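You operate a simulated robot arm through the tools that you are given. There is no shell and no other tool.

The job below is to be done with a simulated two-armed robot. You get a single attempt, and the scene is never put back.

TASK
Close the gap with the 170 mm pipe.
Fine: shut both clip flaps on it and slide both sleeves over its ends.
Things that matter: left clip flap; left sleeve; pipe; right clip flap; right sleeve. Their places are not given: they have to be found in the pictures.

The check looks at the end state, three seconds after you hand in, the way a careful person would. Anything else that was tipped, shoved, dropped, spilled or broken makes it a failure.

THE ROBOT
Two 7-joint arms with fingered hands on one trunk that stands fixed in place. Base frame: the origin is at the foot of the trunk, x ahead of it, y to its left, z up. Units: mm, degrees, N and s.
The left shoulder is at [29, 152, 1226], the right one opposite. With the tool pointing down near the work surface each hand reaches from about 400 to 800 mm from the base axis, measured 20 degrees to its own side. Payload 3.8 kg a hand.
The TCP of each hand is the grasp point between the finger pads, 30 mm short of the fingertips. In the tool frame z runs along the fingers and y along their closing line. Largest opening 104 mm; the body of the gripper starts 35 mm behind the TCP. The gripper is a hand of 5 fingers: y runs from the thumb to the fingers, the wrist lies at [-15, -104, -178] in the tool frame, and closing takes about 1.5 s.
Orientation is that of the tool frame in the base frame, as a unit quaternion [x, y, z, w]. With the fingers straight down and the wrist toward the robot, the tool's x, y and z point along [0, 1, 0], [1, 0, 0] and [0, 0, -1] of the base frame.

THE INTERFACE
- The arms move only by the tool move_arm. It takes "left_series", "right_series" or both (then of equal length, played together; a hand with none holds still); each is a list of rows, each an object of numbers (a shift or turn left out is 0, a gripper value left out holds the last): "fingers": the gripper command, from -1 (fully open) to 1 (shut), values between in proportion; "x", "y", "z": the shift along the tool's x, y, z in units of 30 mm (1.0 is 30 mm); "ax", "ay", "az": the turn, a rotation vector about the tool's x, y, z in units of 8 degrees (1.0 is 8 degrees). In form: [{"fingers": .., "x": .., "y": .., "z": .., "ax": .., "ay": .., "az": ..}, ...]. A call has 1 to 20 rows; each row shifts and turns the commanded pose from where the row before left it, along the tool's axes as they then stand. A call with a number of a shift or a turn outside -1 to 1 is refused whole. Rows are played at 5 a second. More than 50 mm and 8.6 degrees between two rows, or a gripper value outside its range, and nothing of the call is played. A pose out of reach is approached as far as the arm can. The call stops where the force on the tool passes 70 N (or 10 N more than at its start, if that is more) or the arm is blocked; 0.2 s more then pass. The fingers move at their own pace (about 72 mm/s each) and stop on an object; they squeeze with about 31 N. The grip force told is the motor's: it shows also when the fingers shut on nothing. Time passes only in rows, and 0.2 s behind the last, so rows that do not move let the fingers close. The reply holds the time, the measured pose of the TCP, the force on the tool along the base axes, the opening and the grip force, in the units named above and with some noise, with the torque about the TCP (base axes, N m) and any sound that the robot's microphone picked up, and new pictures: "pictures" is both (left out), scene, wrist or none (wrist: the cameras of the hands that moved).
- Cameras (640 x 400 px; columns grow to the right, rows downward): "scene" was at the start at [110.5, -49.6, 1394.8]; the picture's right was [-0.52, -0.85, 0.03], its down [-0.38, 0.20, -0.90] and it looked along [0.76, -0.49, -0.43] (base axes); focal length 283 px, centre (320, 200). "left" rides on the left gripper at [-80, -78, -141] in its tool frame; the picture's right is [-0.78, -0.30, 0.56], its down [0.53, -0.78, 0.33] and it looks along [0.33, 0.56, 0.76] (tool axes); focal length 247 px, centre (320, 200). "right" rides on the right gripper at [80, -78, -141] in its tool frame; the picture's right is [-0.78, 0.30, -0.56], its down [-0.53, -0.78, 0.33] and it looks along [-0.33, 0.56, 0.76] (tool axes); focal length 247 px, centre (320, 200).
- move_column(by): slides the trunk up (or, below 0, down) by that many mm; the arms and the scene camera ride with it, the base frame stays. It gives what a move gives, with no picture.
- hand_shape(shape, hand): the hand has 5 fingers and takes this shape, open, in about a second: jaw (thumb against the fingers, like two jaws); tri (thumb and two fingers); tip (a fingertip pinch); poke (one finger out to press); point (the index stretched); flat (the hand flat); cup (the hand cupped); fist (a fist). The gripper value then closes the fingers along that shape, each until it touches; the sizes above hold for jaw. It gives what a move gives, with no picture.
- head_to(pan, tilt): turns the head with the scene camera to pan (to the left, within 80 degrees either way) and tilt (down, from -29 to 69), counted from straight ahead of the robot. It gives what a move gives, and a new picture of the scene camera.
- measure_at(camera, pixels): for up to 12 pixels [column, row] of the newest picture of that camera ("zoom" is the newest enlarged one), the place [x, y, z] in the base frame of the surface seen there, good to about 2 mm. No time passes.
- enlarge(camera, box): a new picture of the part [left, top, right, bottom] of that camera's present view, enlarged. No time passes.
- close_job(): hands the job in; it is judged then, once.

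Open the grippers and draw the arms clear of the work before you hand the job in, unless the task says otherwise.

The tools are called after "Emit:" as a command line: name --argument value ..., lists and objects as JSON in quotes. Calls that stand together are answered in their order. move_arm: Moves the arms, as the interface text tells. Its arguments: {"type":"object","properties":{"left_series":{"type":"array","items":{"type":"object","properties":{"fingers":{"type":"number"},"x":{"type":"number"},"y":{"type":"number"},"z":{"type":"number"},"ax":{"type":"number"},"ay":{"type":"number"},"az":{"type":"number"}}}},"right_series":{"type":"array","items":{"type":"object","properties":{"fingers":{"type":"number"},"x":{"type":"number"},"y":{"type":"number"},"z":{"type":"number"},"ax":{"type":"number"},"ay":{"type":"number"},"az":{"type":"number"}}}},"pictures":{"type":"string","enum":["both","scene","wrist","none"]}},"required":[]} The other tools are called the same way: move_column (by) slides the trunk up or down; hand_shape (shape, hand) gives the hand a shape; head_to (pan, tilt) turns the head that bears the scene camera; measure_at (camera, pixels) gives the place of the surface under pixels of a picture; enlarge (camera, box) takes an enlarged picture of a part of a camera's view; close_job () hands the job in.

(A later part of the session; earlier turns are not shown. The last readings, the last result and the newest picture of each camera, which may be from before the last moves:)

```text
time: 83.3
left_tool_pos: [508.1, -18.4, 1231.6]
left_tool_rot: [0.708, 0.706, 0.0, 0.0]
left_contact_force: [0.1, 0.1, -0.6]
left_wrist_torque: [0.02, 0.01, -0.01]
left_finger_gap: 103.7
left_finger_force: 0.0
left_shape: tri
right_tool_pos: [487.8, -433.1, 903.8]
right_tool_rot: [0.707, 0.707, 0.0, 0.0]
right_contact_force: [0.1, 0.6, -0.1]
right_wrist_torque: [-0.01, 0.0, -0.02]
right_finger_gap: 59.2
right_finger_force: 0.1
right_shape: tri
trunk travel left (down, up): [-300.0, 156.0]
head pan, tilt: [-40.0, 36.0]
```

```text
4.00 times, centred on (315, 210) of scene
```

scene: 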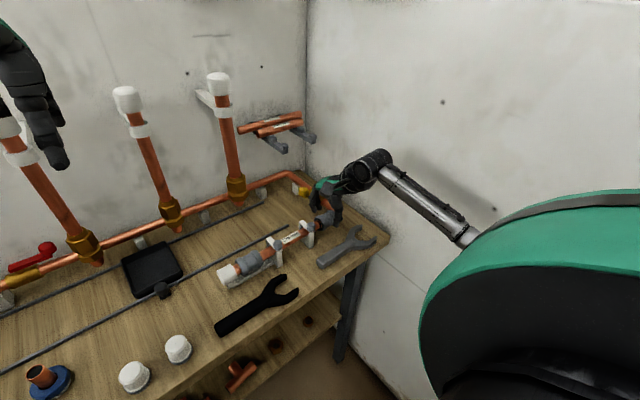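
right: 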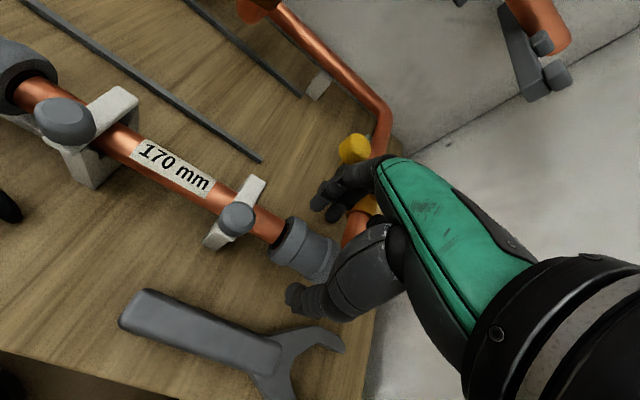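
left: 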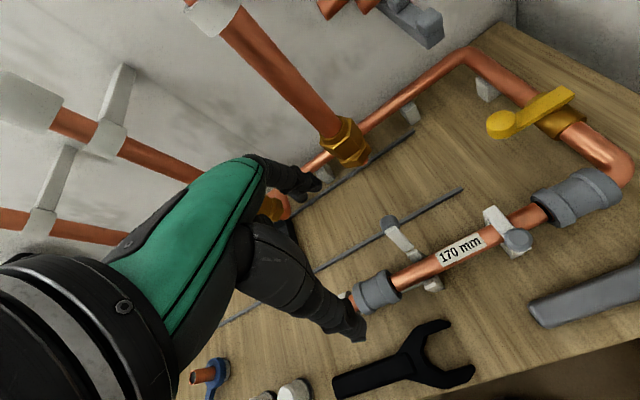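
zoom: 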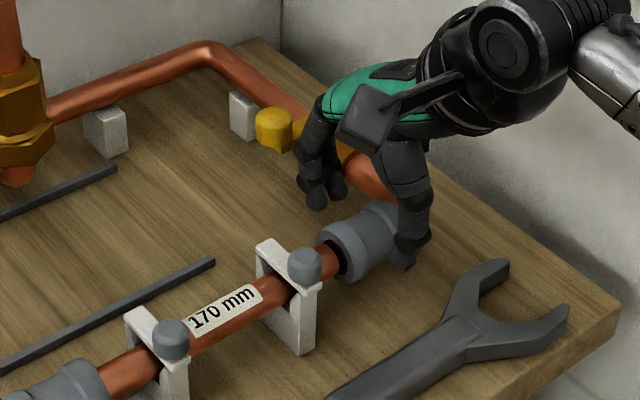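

Fingers straddle the sleeve line and the valve knob is behind them with space. I descend the remaining 30 mm.

Emit:
move_arm --right_series '[{"z": 0.4}, {"z": 0.4}, {"z": 0.2}, {}]'

Emit:
enlarge --camera "right" --box '[200, 120, 420, 340]'

Emit:
enlarge --camera "scene" --box '[260, 170, 370, 260]'

```text
time: 84.3
left_tool_pos: [508.4, -17.1, 1232.4]
left_tool_rot: [0.707, 0.707, -0.001, -0.001]
left_contact_force: [-0.4, -1.9, 1.0]
left_wrist_torque: [0.06, 0.0, -0.03]
left_finger_gap: 103.8
left_finger_force: 0.0
left_shape: tri
right_tool_pos: [489.7, -433.1, 875.3]
right_tool_rot: [0.708, 0.707, 0.0, 0.0]
right_contact_force: [0.3, 0.7, 0.5]
right_wrist_torque: [0.0, -0.02, 0.01]
right_finger_gap: 59.6
right_finger_force: 0.0
right_shape: tri
trunk travel left (down, up): [-300.0, 156.0]
head pan, tilt: [-40.0, 36.0]
```

scene: 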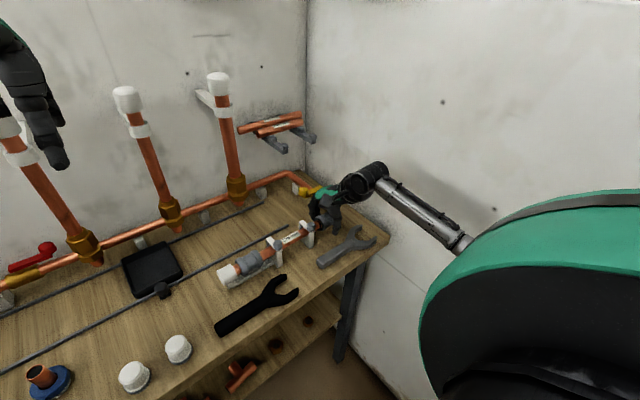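
right: 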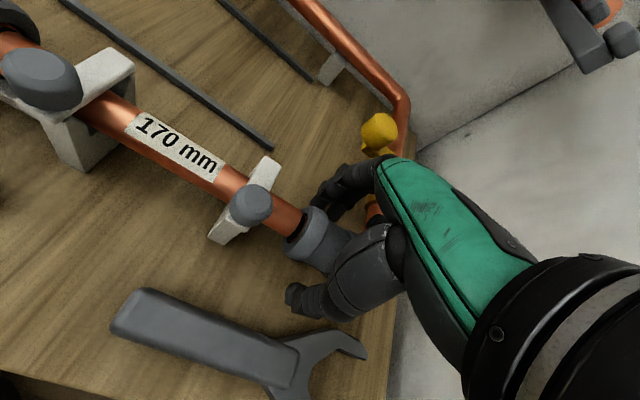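

```text
1.82 times, centred on (310, 230) of right
```

zoom: 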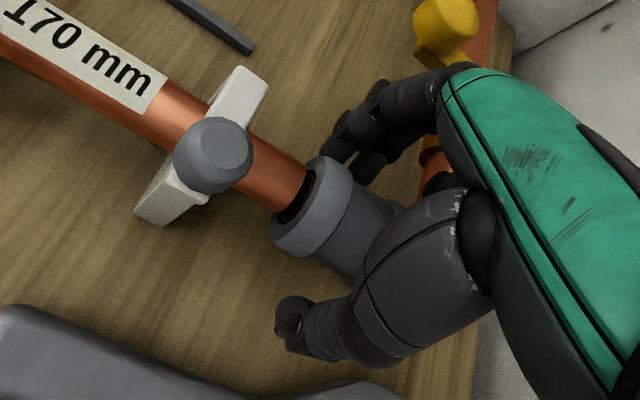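

```text
4.44 times, centred on (315, 215) of scene
```

zoom: 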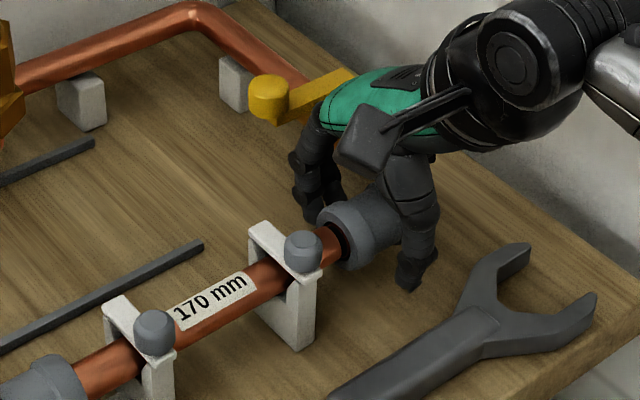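

The hand straddles the sleeve with no contact. I close gradually onto the sleeve.

Emit:
move_arm --right_series '[{"fingers": 0.0}, {"fingers": 0.1}, {"fingers": 0.2}, {"fingers": 0.35}, {"fingers": 0.6}, {"fingers": 1.0}, {}, {}, {}]'

Emit:
enlarge --camera "right" --box '[200, 120, 420, 340]'

Emit:
enlarge --camera "scene" --box '[260, 170, 370, 260]'

```text
time: 86.3
left_tool_pos: [508.5, -17.6, 1231.8]
left_tool_rot: [0.707, 0.707, 0.0, 0.0]
left_contact_force: [0.4, 0.3, 0.1]
left_wrist_torque: [0.03, 0.0, -0.01]
left_finger_gap: 103.9
left_finger_force: 0.1
left_shape: tri
right_tool_pos: [489.2, -433.2, 872.8]
right_tool_rot: [0.708, 0.706, 0.0, 0.0]
right_contact_force: [-2.3, 1.2, -8.7]
right_wrist_torque: [0.03, -0.08, 0.04]
right_finger_gap: 26.9
right_finger_force: 31.4
right_shape: tri
trunk travel left (down, up): [-300.0, 156.0]
head pan, tilt: [-40.0, 36.0]
```

scene: 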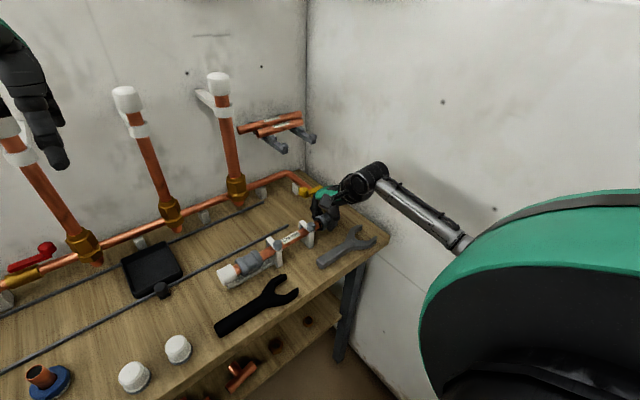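
right: 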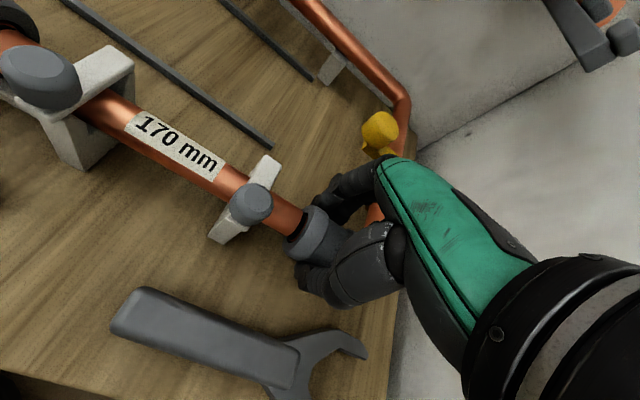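

```text
1.82 times, centred on (310, 230) of right
```

zoom: 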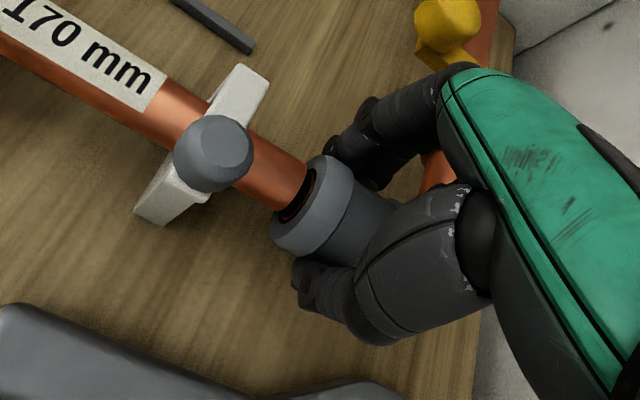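

```text
4.44 times, centred on (315, 215) of scene
```

zoom: 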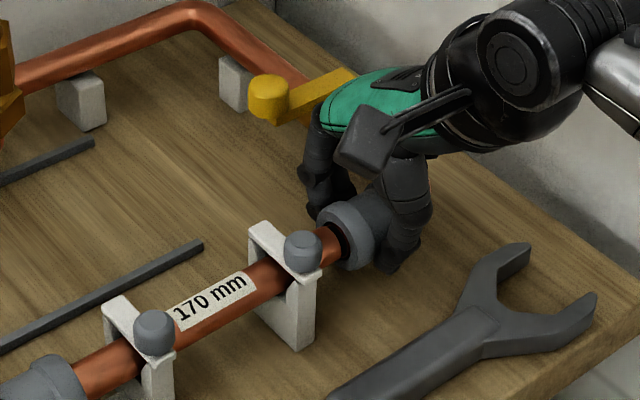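

The sleeve is gripped (31 N). I slide it toward +y in small steps, watching force.

Emit:
move_arm --right_series '[{"x": 0.1}, {"x": 0.1}, {"x": 0.1}, {}]' --pictures "wrist"

Emit:
enlarge --camera "right" --box '[200, 120, 420, 340]'

```text
time: 87.3
left_tool_pos: [509.2, -18.4, 1231.7]
left_tool_rot: [0.707, 0.707, -0.001, -0.001]
left_contact_force: [-0.3, 0.6, -0.2]
left_wrist_torque: [0.05, -0.01, 0.02]
left_finger_gap: 103.5
left_finger_force: 0.0
left_shape: tri
right_tool_pos: [488.6, -424.2, 873.5]
right_tool_rot: [0.707, 0.707, 0.0, -0.001]
right_contact_force: [-1.5, -0.6, -11.7]
right_wrist_torque: [-0.04, -0.09, -0.01]
right_finger_gap: 26.9
right_finger_force: 31.3
right_shape: tri
trunk travel left (down, up): [-300.0, 156.0]
head pan, tilt: [-40.0, 36.0]
```

right: 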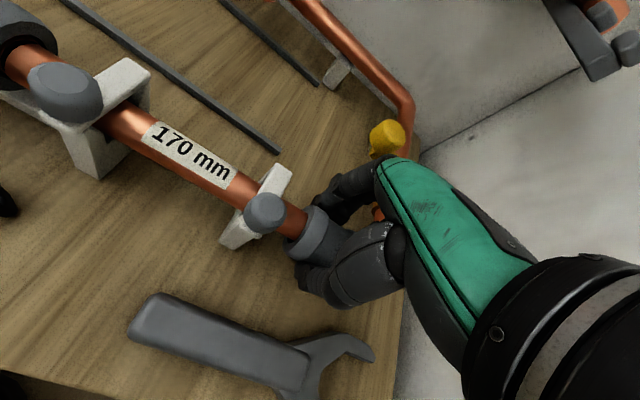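

```text
1.82 times, centred on (310, 230) of right
```

zoom: 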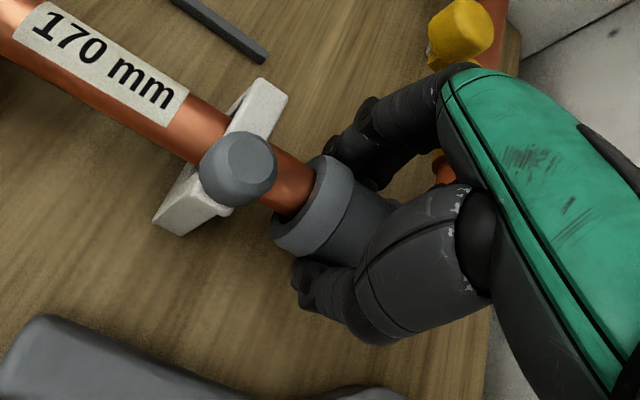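

The sleeve moves with the hand and now covers the pipe end. I continue another 15 mm.

Emit:
move_arm --right_series '[{"x": 0.1}, {"x": 0.1}, {"x": 0.1}, {"x": 0.1}, {"x": 0.1}, {}]'

Emit:
enlarge --camera "right" --box '[200, 120, 420, 340]'

Emit:
enlarge --camera "scene" --box '[260, 170, 370, 260]'

```text
time: 88.7
left_tool_pos: [509.3, -18.7, 1231.9]
left_tool_rot: [0.707, 0.707, 0.0, -0.001]
left_contact_force: [-0.2, -0.3, -0.5]
left_wrist_torque: [0.0, 0.0, -0.02]
left_finger_gap: 103.7
left_finger_force: 0.1
left_shape: tri
right_tool_pos: [489.4, -409.9, 873.1]
right_tool_rot: [0.708, 0.706, 0.0, -0.002]
right_contact_force: [-3.5, 0.0, -11.8]
right_wrist_torque: [0.01, -0.02, 0.02]
right_finger_gap: 26.8
right_finger_force: 31.2
right_shape: tri
trunk travel left (down, up): [-300.0, 156.0]
head pan, tilt: [-40.0, 36.0]
```

scene: 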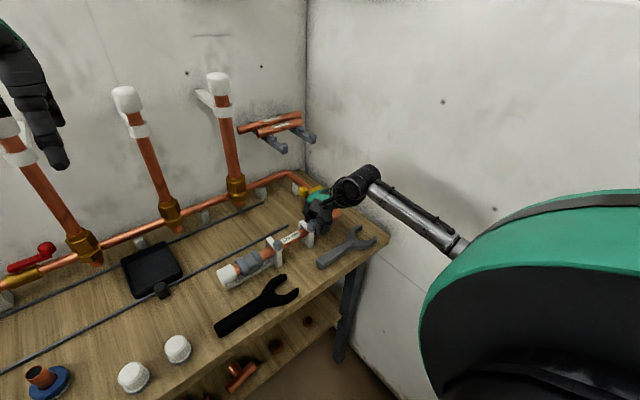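
right: 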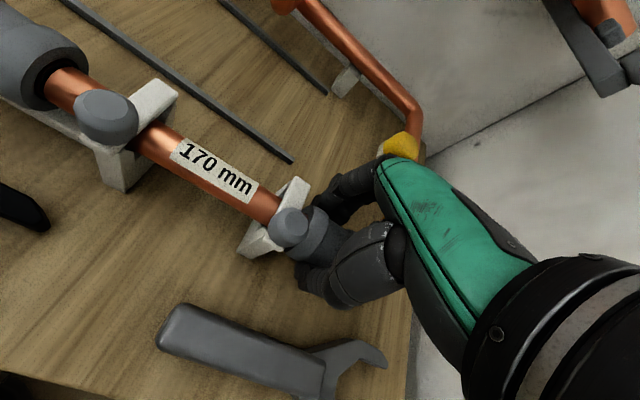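

```text
1.82 times, centred on (310, 230) of right
```

zoom: 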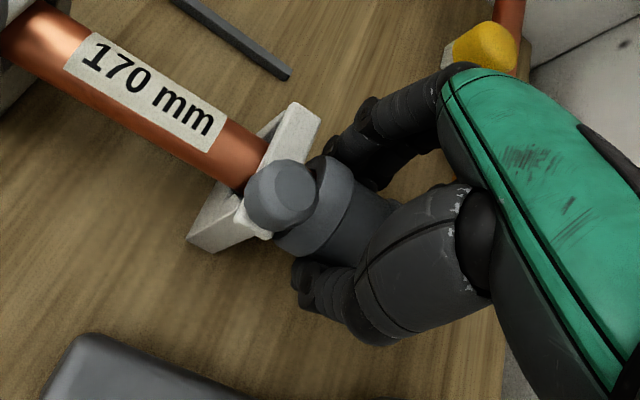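

```text
4.44 times, centred on (315, 215) of scene
```

zoom: 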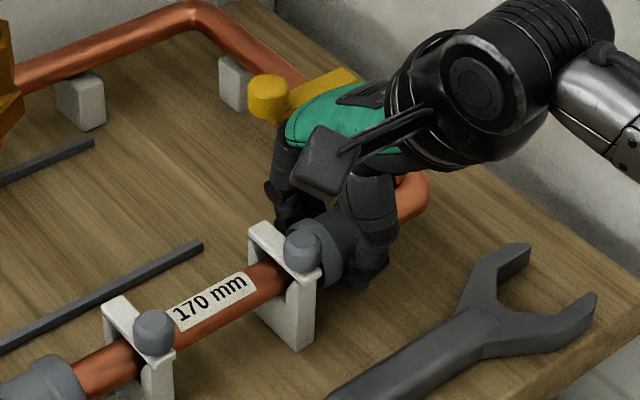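

Sleeve travel is 23.3 mm: it now spans about y −387..−436, centred on the joint near −410. I open the fingers gradually and check.

Emit:
move_arm --right_series '[{"fingers": 0.45}, {"fingers": 0.35}, {"fingers": 0.25}, {"fingers": 0.1}, {"fingers": 0.0}, {"fingers": -0.15}, {}, {}]' --pictures "none"

Emit:
move_arm --right_series '[{"z": -0.3}, {"z": -0.6}, {"z": -0.8}, {"z": -0.9}, {"z": -0.9}, {"z": -0.9}, {}]'

Emit:
enlarge --camera "scene" --box '[210, 180, 360, 290]'

Emit:
enlarge --camera "right" --box '[60, 100, 360, 320]'

```text
time: 90.5
left_tool_pos: [508.1, -18.0, 1232.6]
left_tool_rot: [0.707, 0.707, -0.001, -0.001]
left_contact_force: [-0.2, 0.4, 0.0]
left_wrist_torque: [0.03, 0.01, -0.02]
left_finger_gap: 104.0
left_finger_force: 0.0
left_shape: tri
right_tool_pos: [488.3, -408.9, 874.9]
right_tool_rot: [0.707, 0.707, 0.0, 0.001]
right_contact_force: [-0.4, -1.0, 0.2]
right_wrist_torque: [0.0, 0.0, 0.01]
right_finger_gap: 59.1
right_finger_force: 0.0
right_shape: tri
trunk travel left (down, up): [-300.0, 156.0]
head pan, tilt: [-40.0, 36.0]
```

```text
time: 92.1
left_tool_pos: [507.8, -17.7, 1231.9]
left_tool_rot: [0.707, 0.707, 0.0, -0.001]
left_contact_force: [-0.9, -0.5, 0.5]
left_wrist_torque: [0.01, 0.01, 0.0]
left_finger_gap: 103.7
left_finger_force: 0.0
left_shape: tri
right_tool_pos: [488.8, -408.5, 1006.9]
right_tool_rot: [0.707, 0.707, 0.0, 0.0]
right_contact_force: [0.1, -0.5, 0.4]
right_wrist_torque: [-0.02, 0.01, -0.02]
right_finger_gap: 59.5
right_finger_force: 0.0
right_shape: tri
trunk travel left (down, up): [-300.0, 156.0]
head pan, tilt: [-40.0, 36.0]
```

scene: 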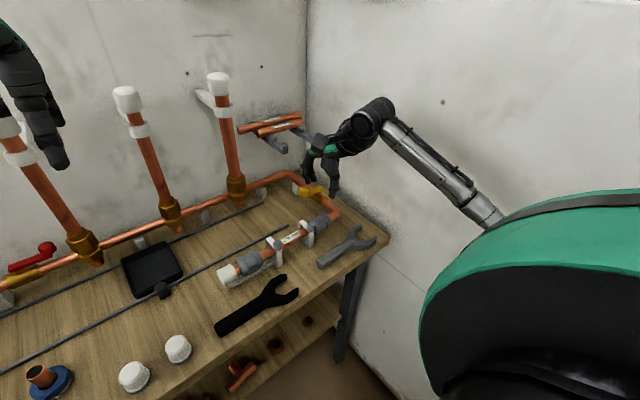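
right: 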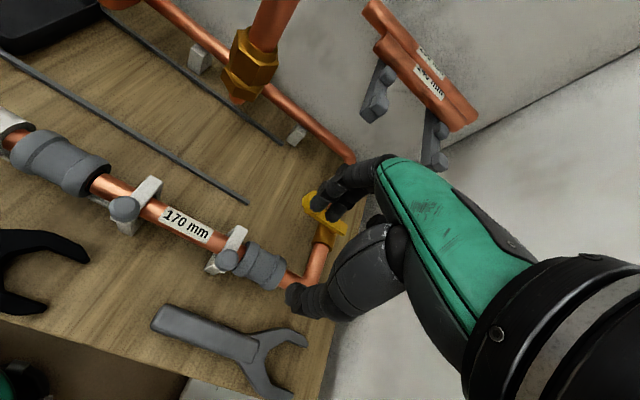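

```text
3.64 times, centred on (285, 235) of scene
```

zoom: 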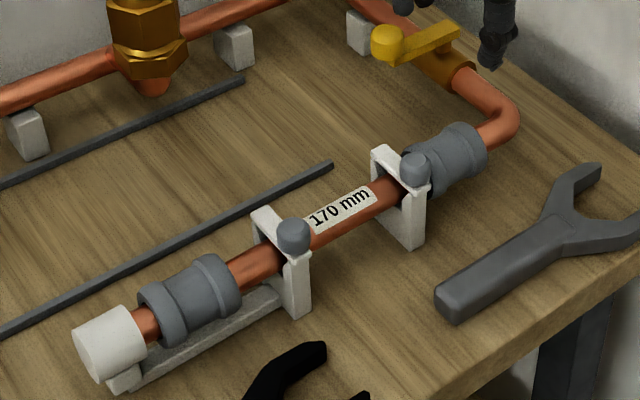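

```text
1.82 times, centred on (210, 210) of right
```

zoom: 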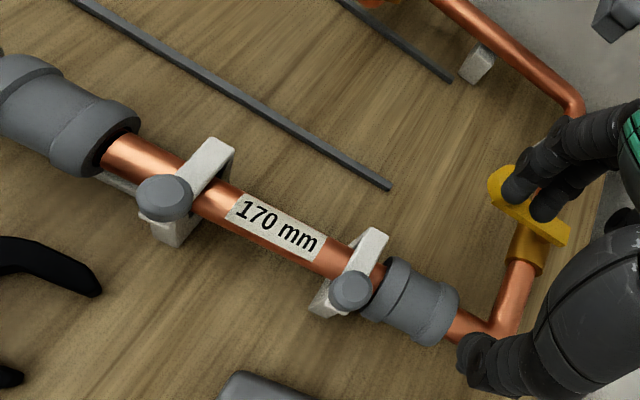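

The right sleeve is over the joint. I measure its new extent, and where the pipe's left end is relative to the left sleeve.

Emit:
measure_at --camera "zoom" --pixels '[[385, 280], [400, 258], [455, 300], [430, 340], [445, 320], [380, 275], [130, 135], [112, 150], [135, 120], [110, 110], [370, 235], [465, 325]]'

Emit:
enlarge --camera "scene" --box '[225, 235, 285, 285]'

```text
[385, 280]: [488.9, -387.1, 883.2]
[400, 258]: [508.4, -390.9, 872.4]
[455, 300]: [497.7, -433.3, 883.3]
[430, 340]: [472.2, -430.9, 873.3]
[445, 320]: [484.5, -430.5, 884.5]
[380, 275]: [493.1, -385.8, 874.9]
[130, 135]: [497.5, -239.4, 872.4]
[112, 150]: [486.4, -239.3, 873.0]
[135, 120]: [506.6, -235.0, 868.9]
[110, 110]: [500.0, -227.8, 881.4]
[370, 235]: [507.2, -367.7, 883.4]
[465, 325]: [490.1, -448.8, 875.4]
```

```text
8.00 times, centred on (255, 260) of scene
```

zoom: 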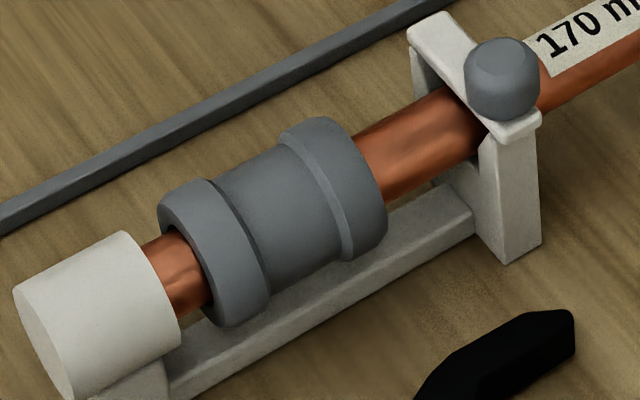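

Right sleeve now spans −386.5..−435 with the pipe end at ≈−409: well centred. I park the right hand up and aside, and bring the left hand over the left sleeve (gap 60 mm).

Emit:
move_arm --right_series '[{"z": -0.9, "x": -0.3}, {"z": -0.9, "x": -0.5}, {"z": -0.9, "y": -0.4, "x": -0.5}, {"z": -0.9, "y": -0.5, "x": -0.4}, {"z": -0.9, "y": -0.5}, {"z": -0.9, "y": -0.5}, {"z": -0.9, "y": -0.5}, {"z": -0.9, "y": -0.3}, {"z": -0.9}, {"z": -0.9}]' --left_series '[{}, {}, {"fingers": -0.15, "x": -0.4, "z": 0.5}, {"x": -0.8, "z": 0.8, "y": -0.1}, {"x": -0.8, "z": 0.9, "y": -0.1}, {"x": -0.8, "z": 0.9, "y": -0.1}, {"x": -0.8, "z": 0.9, "y": -0.1}, {"x": -0.8, "z": 0.9, "y": -0.1}, {"x": -0.8, "z": 0.9, "y": -0.1}, {"x": -0.8, "z": 0.9}]'

```text
time: 94.3
left_tool_pos: [489.3, -197.2, 1032.1]
left_tool_rot: [0.707, 0.707, 0.001, 0.001]
left_contact_force: [0.6, -0.4, -0.2]
left_wrist_torque: [-0.01, 0.01, -0.01]
left_finger_gap: 59.9
left_finger_force: 0.1
left_shape: tri
right_tool_pos: [408.7, -460.1, 1276.8]
right_tool_rot: [0.708, 0.706, 0.001, 0.0]
right_contact_force: [-0.2, -0.3, -0.7]
right_wrist_torque: [0.0, -0.04, -0.04]
right_finger_gap: 59.2
right_finger_force: 0.0
right_shape: tri
trunk travel left (down, up): [-300.0, 156.0]
head pan, tilt: [-40.0, 36.0]
```

scene: 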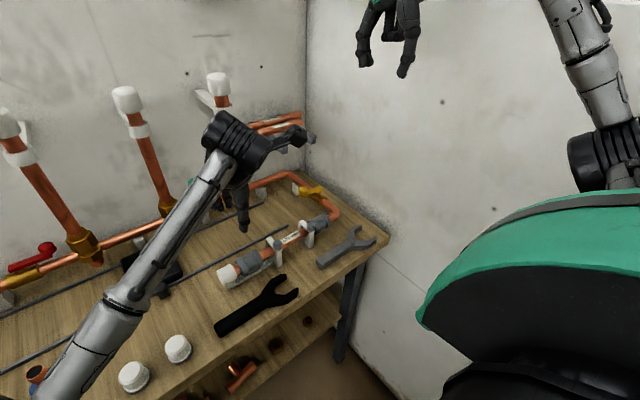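
right: 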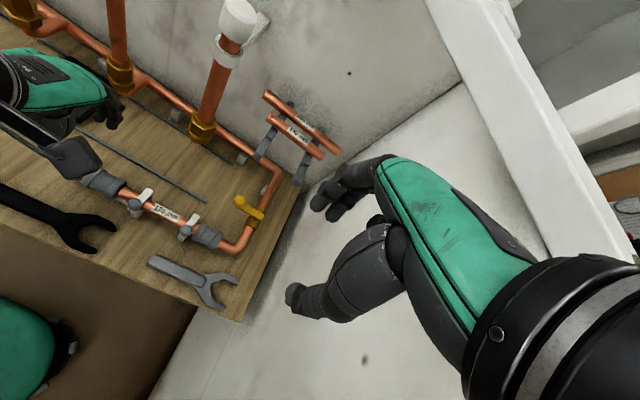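
left: 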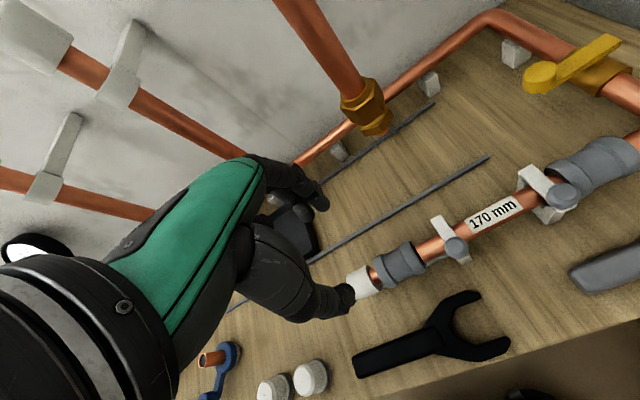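

The left hand is at (489, −197, 1032). I test reach at the final slide position (y≈−236) at a safe height, z≈940.

Emit:
move_arm --left_series '[{"x": -0.4, "z": 0.6}, {"x": -0.5, "z": 0.8}, {"x": -0.4, "z": 0.8}, {"z": 0.85}, {}]'

Emit:
enlarge --camera "left" --box '[230, 140, 560, 360]'

```text
time: 95.5
left_tool_pos: [488.6, -236.5, 939.9]
left_tool_rot: [0.707, 0.707, 0.0, 0.0]
left_contact_force: [0.3, 0.6, -0.6]
left_wrist_torque: [-0.02, 0.03, -0.02]
left_finger_gap: 60.3
left_finger_force: 0.0
left_shape: tri
right_tool_pos: [409.2, -459.9, 1276.5]
right_tool_rot: [0.707, 0.707, 0.0, -0.001]
right_contact_force: [-1.2, -0.5, 0.3]
right_wrist_torque: [0.01, -0.01, 0.01]
right_finger_gap: 59.3
right_finger_force: 0.0
right_shape: tri
trunk travel left (down, up): [-300.0, 156.0]
head pan, tilt: [-40.0, 36.0]
```

scene: 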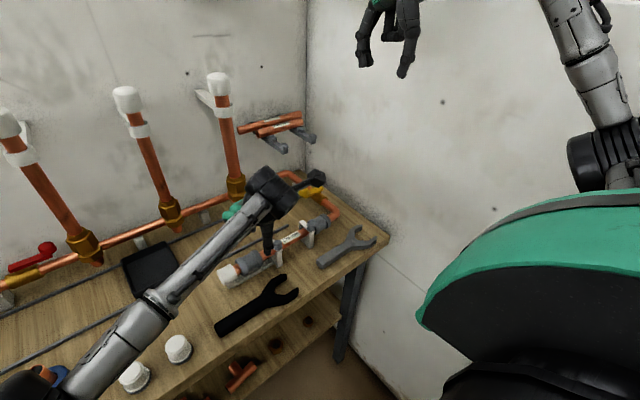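
left: 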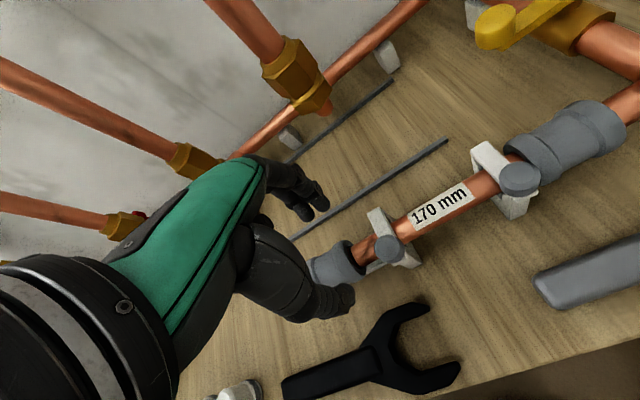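

```text
1.82 times, centred on (395, 250) of left
```

zoom: 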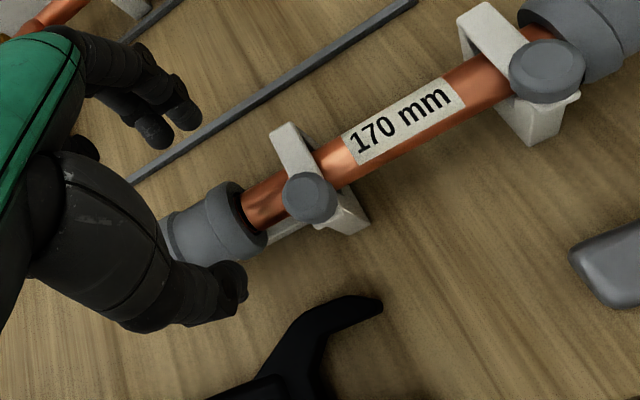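

Reach is fine. I check the left forearm's height above the loose parts on the table before lowering further.

Emit:
measure_at --camera "scene" --pixels '[[100, 360], [140, 315], [200, 255], [178, 345], [132, 378], [60, 385], [280, 185], [250, 225], [20, 385]]'

Emit:
measure_at --camera "left" --pixels '[[345, 295], [320, 205], [305, 212], [325, 270], [350, 250], [355, 240], [405, 238], [398, 235]]'

```text
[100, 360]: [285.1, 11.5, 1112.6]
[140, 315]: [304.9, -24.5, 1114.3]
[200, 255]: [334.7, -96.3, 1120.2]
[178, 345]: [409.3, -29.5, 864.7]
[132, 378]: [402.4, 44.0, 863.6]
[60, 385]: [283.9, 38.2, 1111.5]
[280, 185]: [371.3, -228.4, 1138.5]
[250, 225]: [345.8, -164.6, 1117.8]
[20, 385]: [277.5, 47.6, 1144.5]
```

```text
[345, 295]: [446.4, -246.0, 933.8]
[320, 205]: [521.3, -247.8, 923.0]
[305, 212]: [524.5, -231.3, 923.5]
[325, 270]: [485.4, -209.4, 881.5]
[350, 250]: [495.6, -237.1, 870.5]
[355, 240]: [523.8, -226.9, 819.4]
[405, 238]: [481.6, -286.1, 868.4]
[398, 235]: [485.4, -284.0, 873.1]
```

Forearm is at z≈1112, well above everything. I measure the black wrench's nearest parts versus the thumb's landing place (x≈445–460, y≈−211, z≥845).

Emit:
measure_at --camera "left" --pixels '[[385, 325], [425, 308], [375, 345], [330, 372], [455, 372], [410, 345], [370, 335], [300, 385], [395, 315], [345, 362]]'

Emit:
enlarge --camera "scene" --box '[210, 200, 320, 310]'

```text
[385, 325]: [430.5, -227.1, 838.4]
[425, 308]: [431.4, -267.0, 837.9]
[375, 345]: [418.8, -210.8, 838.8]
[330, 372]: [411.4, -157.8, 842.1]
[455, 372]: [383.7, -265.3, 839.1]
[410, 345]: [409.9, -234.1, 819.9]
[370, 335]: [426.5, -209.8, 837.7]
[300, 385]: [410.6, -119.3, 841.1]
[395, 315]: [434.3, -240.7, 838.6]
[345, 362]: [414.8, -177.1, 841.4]
```

```text
3.64 times, centred on (265, 255) of scene
```

zoom: 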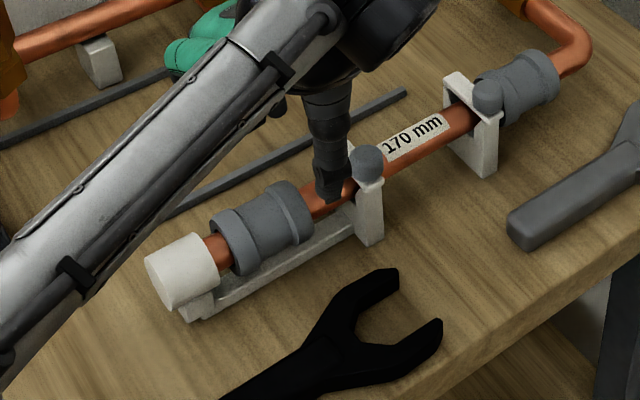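

The black wrench reaches x≈434 (top z 839); with a 52 mm opening the thumb stays at x≥448. I set that opening, move to y≈−211 and descend to z≈905 first.

Emit:
move_arm --left_series '[{"fingers": 0.0, "x": 0.45}, {"x": 0.4}, {}, {"z": 0.5}, {"z": 0.5}, {}]'

Emit:
enlarge --camera "left" --box '[230, 150, 450, 350]'

Emit:
enlarge --camera "scene" --box '[210, 200, 320, 310]'

```text
time: 96.9
left_tool_pos: [490.3, -211.3, 909.5]
left_tool_rot: [0.707, 0.707, 0.0, -0.002]
left_contact_force: [-0.4, -0.2, -0.1]
left_wrist_torque: [0.0, -0.01, -0.01]
left_finger_gap: 52.6
left_finger_force: 0.0
left_shape: tri
right_tool_pos: [409.2, -459.7, 1277.1]
right_tool_rot: [0.707, 0.707, 0.001, 0.0]
right_contact_force: [0.0, 0.5, 0.0]
right_wrist_torque: [0.02, -0.02, 0.0]
right_finger_gap: 59.4
right_finger_force: 0.0
right_shape: tri
trunk travel left (down, up): [-300.0, 156.0]
head pan, tilt: [-40.0, 36.0]
```

scene: 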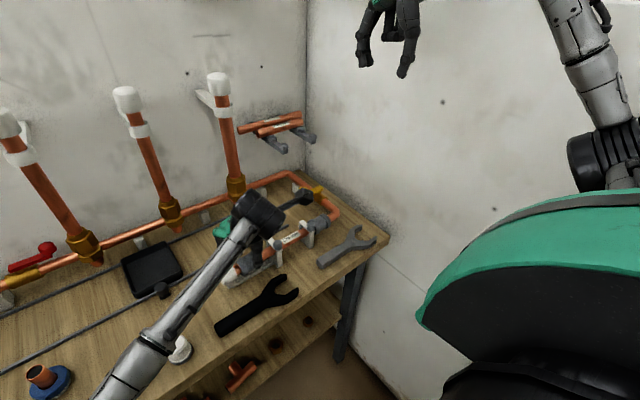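
left: 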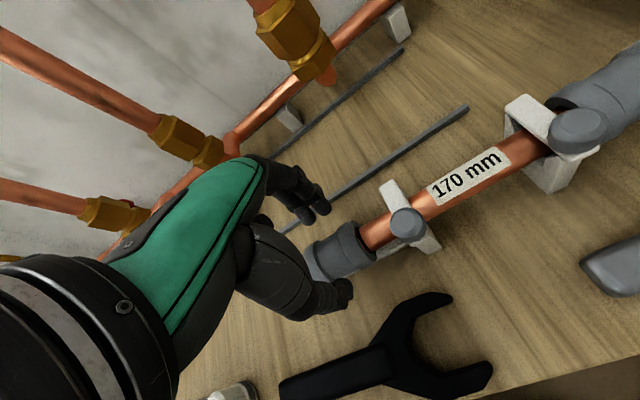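

```text
2.00 times, centred on (340, 250) of left
```

zoom: 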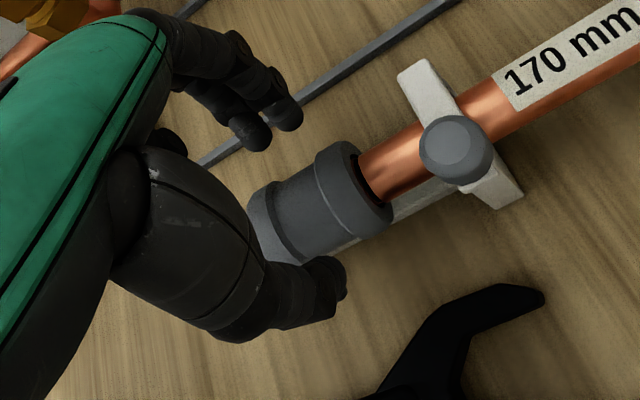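

```text
3.64 times, centred on (265, 255) of scene
```

zoom: 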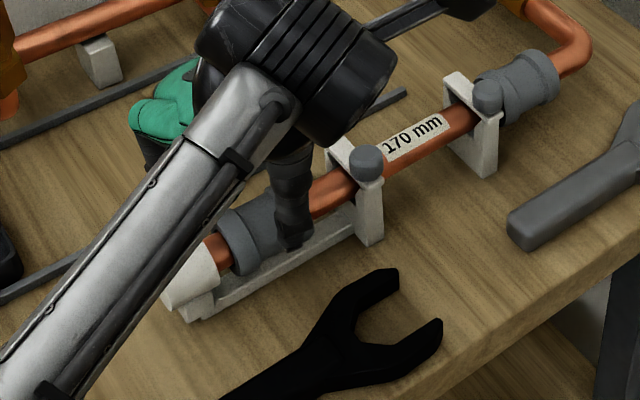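

I measure thumb and finger against the sleeve before the last 35 mm.

Emit:
measure_at --camera "left" --pixels '[[340, 290], [350, 292], [320, 205], [305, 215], [345, 250], [360, 235], [330, 240], [325, 215], [310, 265]]'

```text
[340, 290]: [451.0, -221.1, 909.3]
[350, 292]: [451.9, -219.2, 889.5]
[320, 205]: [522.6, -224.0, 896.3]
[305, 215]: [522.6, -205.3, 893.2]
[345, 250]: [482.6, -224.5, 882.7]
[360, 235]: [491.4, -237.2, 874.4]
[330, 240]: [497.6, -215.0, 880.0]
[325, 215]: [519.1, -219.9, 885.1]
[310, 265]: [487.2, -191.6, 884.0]
```

Fingers at x≈520 and thumb at x≈452–464 straddle the sleeve (469–509). I descend the last 35 mm.

Emit:
move_arm --left_series '[{"z": 0.4}, {"z": 0.4}, {"z": 0.35}, {}]'

Emit:
enlarge --camera "left" --box '[230, 150, 450, 350]'

```text
time: 97.9
left_tool_pos: [502.4, -201.5, 880.5]
left_tool_rot: [0.702, 0.712, 0.011, 0.003]
left_contact_force: [-1.5, -0.2, 1.4]
left_wrist_torque: [-0.01, 0.07, 0.03]
left_finger_gap: 55.1
left_finger_force: 0.0
left_shape: tri
right_tool_pos: [408.8, -460.0, 1277.3]
right_tool_rot: [0.707, 0.707, -0.001, 0.0]
right_contact_force: [0.4, 0.1, 0.5]
right_wrist_torque: [-0.01, -0.01, 0.03]
right_finger_gap: 59.3
right_finger_force: 0.1
right_shape: tri
trunk travel left (down, up): [-300.0, 156.0]
head pan, tilt: [-40.0, 36.0]
```

scene: 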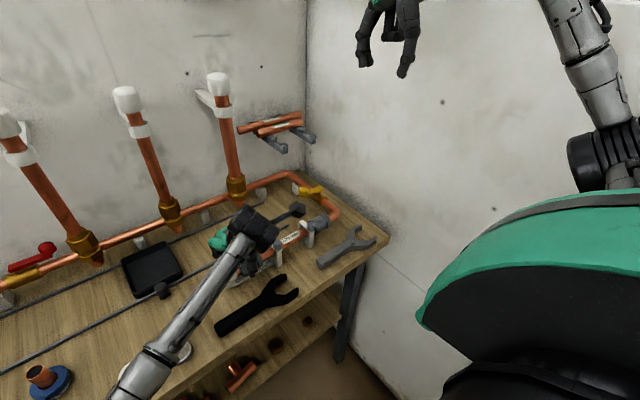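
left: 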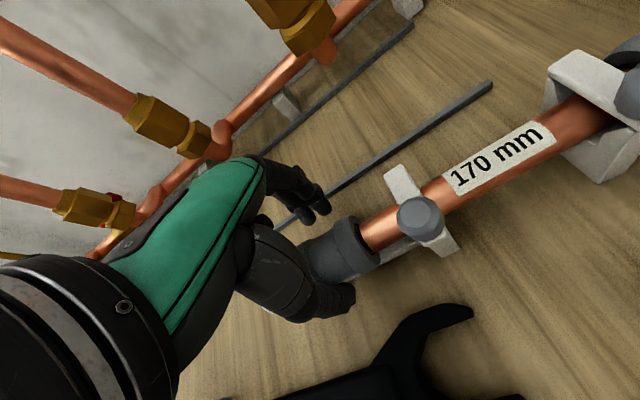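

```text
2.00 times, centred on (340, 250) of left
```

zoom: 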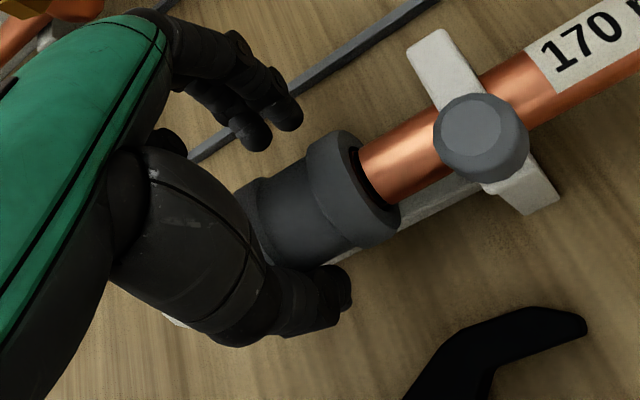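

The left hand deviated (x 502, y −201, slight rotation) and the gap widened to 55: something is limiting the arm. I look at the arm and measure the forearm and nearby parts.

Emit:
measure_at --camera "scene" --pixels '[[150, 370], [165, 345], [200, 310], [230, 265], [250, 225], [185, 355], [130, 395], [280, 212], [300, 208]]'

Emit:
enlarge --camera "scene" --box '[100, 190, 320, 400]'

Emit:
measure_at --camera "left" --pixels '[[345, 295], [350, 292], [320, 205], [305, 215], [345, 250], [375, 240], [330, 240], [325, 275], [318, 295]]'

```text
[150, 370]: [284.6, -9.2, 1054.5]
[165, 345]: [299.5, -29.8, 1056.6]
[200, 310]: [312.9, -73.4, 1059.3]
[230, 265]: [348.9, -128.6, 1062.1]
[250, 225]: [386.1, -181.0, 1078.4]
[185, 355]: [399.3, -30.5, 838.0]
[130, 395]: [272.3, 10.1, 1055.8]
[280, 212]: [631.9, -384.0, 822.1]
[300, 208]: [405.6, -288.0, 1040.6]
```

```text
1.90 times, centred on (210, 295) of scene
```

zoom: 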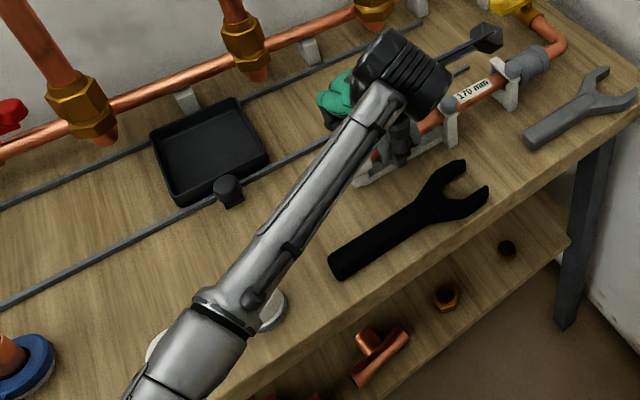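

```text
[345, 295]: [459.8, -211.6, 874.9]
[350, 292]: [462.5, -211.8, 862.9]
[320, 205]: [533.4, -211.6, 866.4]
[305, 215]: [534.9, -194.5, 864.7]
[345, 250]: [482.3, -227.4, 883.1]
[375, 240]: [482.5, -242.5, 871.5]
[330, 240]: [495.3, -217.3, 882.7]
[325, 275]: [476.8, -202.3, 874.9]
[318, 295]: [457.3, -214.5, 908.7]
```

The thumb has been drawn against the sleeve's front by the deviation. I let the arm settle with one idle row and read the pose again.

Emit:
move_arm --left_series '[{}, {}]' --pictures "none"

```text
time: 98.5
left_tool_pos: [501.8, -199.9, 876.9]
left_tool_rot: [0.701, 0.713, 0.011, 0.0]
left_contact_force: [-2.1, -0.6, 0.3]
left_wrist_torque: [-0.01, 0.06, 0.03]
left_finger_gap: 53.8
left_finger_force: 0.0
left_shape: tri
right_tool_pos: [408.1, -460.1, 1278.7]
right_tool_rot: [0.706, 0.708, 0.0, 0.001]
right_contact_force: [0.0, 0.1, -0.4]
right_wrist_torque: [-0.04, 0.02, -0.01]
right_finger_gap: 59.4
right_finger_force: 0.0
right_shape: tri
trunk travel left (down, up): [-300.0, 156.0]
head pan, tilt: [-40.0, 36.0]
```

The force is only ~2 N, so it's a joint limit at this low pose. I lift the left hand 130 mm, then lower the trunk 80 mm so that the arm works in the range that was fine before.

Emit:
move_arm --left_series '[{"z": -0.4}, {"z": -0.6}, {"z": -0.8}, {"z": -0.9}, {"z": -0.9}, {"z": -0.75}, {}]'

Emit:
enlarge --camera "left" --box '[270, 150, 540, 350]'

```text
time: 100.1
left_tool_pos: [492.7, -208.4, 1006.3]
left_tool_rot: [0.706, 0.709, 0.0, -0.001]
left_contact_force: [0.8, -0.6, -0.1]
left_wrist_torque: [-0.01, 0.0, 0.04]
left_finger_gap: 52.3
left_finger_force: 0.1
left_shape: tri
right_tool_pos: [408.7, -459.7, 1276.7]
right_tool_rot: [0.707, 0.707, 0.0, 0.0]
right_contact_force: [0.8, 0.1, -0.3]
right_wrist_torque: [-0.03, -0.03, -0.02]
right_finger_gap: 59.3
right_finger_force: 0.0
right_shape: tri
trunk travel left (down, up): [-300.0, 156.0]
head pan, tilt: [-40.0, 36.0]
```

scene: 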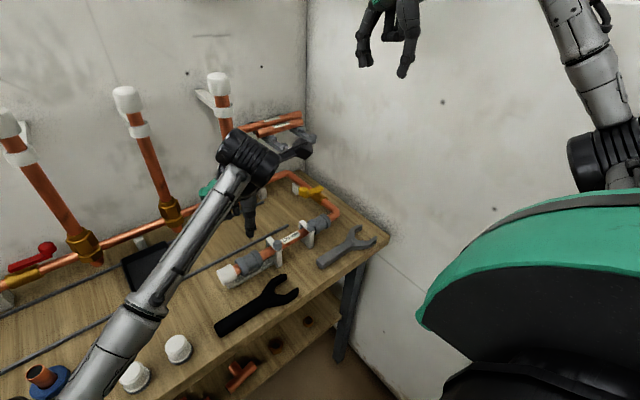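
left: 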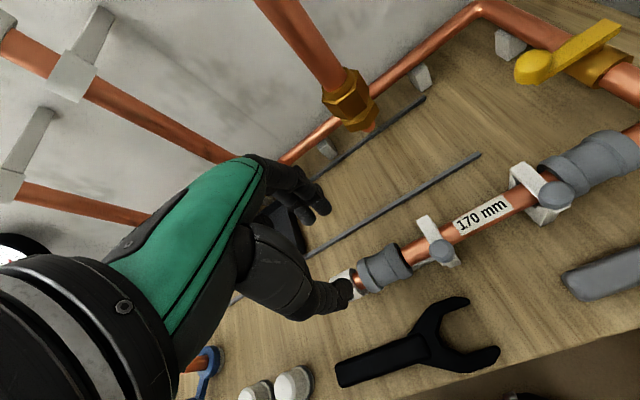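

```text
2.00 times, centred on (405, 250) of left
```

zoom: 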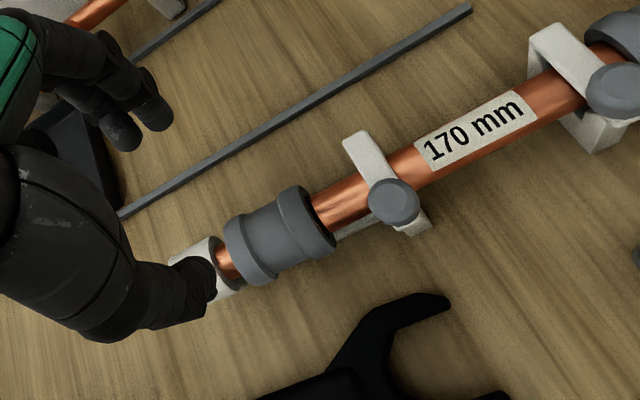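

All intact. I lower the trunk by 80 mm now (left hand goes to z≈926, right hand to ≈1197, both in free space).

Emit:
move_column --by -80

Emit:
enlarge --camera "left" --box '[230, 150, 450, 350]'

```text
time: 101.3
left_tool_pos: [489.7, -211.7, 928.0]
left_tool_rot: [0.707, 0.707, 0.001, 0.0]
left_contact_force: [-1.3, -0.4, 0.4]
left_wrist_torque: [0.01, 0.01, -0.02]
left_finger_gap: 52.4
left_finger_force: 0.0
left_shape: tri
right_tool_pos: [408.0, -459.3, 1198.2]
right_tool_rot: [0.708, 0.706, 0.0, 0.0]
right_contact_force: [-0.5, -0.4, 0.3]
right_wrist_torque: [0.01, -0.04, 0.02]
right_finger_gap: 59.6
right_finger_force: 0.1
right_shape: tri
trunk travel left (down, up): [-220.0, 236.0]
head pan, tilt: [-40.0, 36.0]
```

```text
2.00 times, centred on (340, 250) of left
```

zoom: 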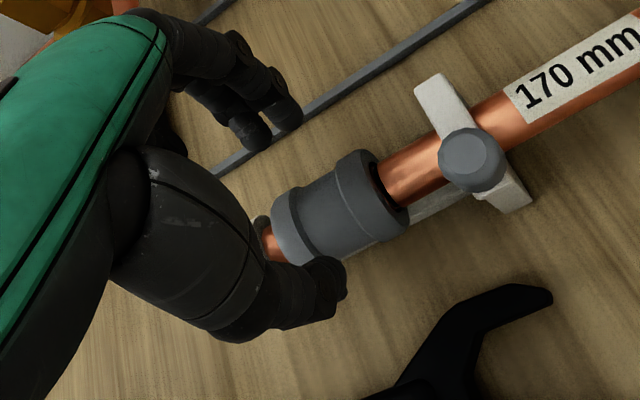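

The left hand is exactly at (490, −212, 928). I check the sleeve's current position before lowering.

Emit:
measure_at --camera "zoom" --pixels '[[280, 215], [275, 235], [360, 155], [400, 215], [385, 175], [395, 190], [268, 250], [340, 205], [330, 270], [285, 115], [380, 185]]'

Emit:
head_to --pan -36 --tilt 38

```text
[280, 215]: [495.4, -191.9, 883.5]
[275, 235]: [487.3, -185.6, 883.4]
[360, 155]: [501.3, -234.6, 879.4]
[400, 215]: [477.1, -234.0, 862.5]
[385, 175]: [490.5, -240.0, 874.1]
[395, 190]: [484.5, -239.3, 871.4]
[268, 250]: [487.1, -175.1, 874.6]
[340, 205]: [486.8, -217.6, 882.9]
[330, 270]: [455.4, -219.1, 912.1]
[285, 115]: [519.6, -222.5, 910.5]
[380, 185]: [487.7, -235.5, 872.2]
```

```text
time: 101.9
left_tool_pos: [490.6, -211.7, 926.9]
left_tool_rot: [0.707, 0.707, 0.0, 0.0]
left_contact_force: [-0.3, 0.6, 0.1]
left_wrist_torque: [-0.02, -0.01, 0.0]
left_finger_gap: 52.4
left_finger_force: 0.1
left_shape: tri
right_tool_pos: [408.0, -459.6, 1196.8]
right_tool_rot: [0.707, 0.707, 0.0, -0.001]
right_contact_force: [0.1, -0.5, -0.3]
right_wrist_torque: [0.02, -0.02, -0.02]
right_finger_gap: 59.3
right_finger_force: 0.1
right_shape: tri
trunk travel left (down, up): [-220.0, 236.0]
head pan, tilt: [-36.0, 38.0]
```

scene: 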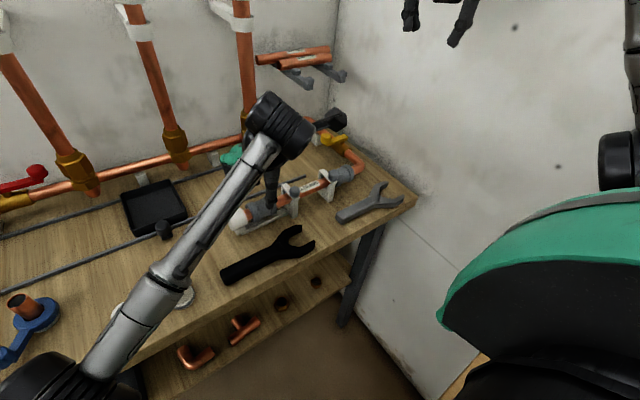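

Sleeve is unchanged (−186..−235). I descend to TCP z≈874.

Emit:
move_arm --left_series '[{"z": 0.5}, {"z": 0.6}, {"z": 0.4}, {"z": 0.3}, {}]'

Emit:
enlarge --camera "left" --box '[230, 150, 450, 350]'

Emit:
enlarge --camera "scene" --box '[210, 140, 360, 260]'

```text
time: 103.1
left_tool_pos: [503.6, -200.6, 874.2]
left_tool_rot: [0.701, 0.713, 0.012, 0.002]
left_contact_force: [-1.7, -0.5, 1.4]
left_wrist_torque: [-0.04, 0.04, -0.05]
left_finger_gap: 54.6
left_finger_force: 0.0
left_shape: tri
right_tool_pos: [407.2, -461.1, 1197.6]
right_tool_rot: [0.707, 0.707, 0.0, 0.0]
right_contact_force: [0.2, -0.3, -1.0]
right_wrist_torque: [-0.01, 0.01, 0.06]
right_finger_gap: 59.4
right_finger_force: 0.2
right_shape: tri
trunk travel left (down, up): [-220.0, 236.0]
head pan, tilt: [-36.0, 38.0]
```

scene: 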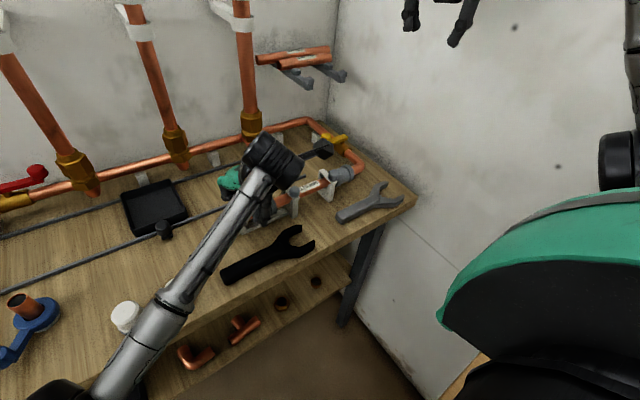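
left: 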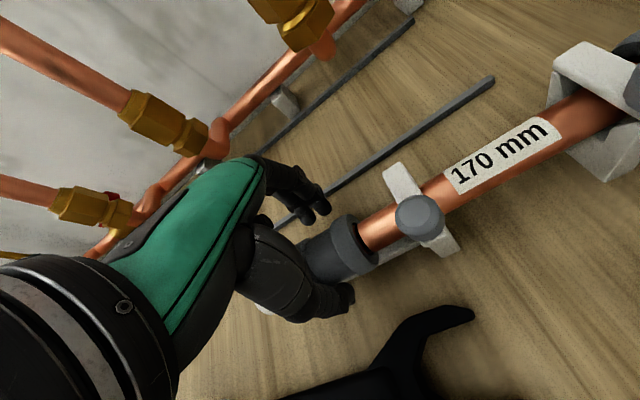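

```text
2.00 times, centred on (340, 250) of left
```

zoom: 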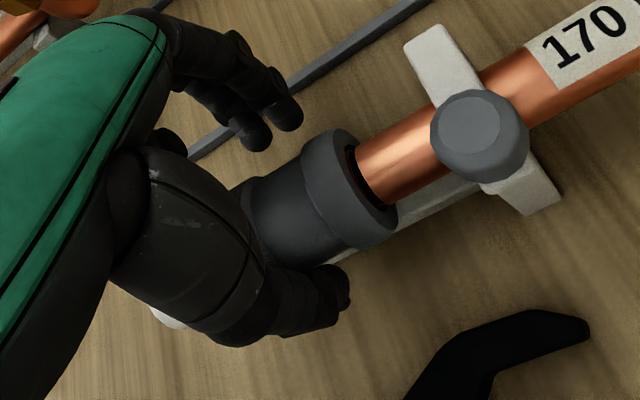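

```text
3.33 times, centred on (285, 200) of scene
```

zoom: 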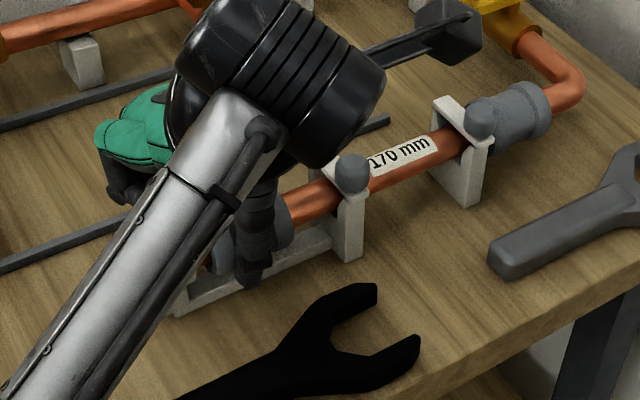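

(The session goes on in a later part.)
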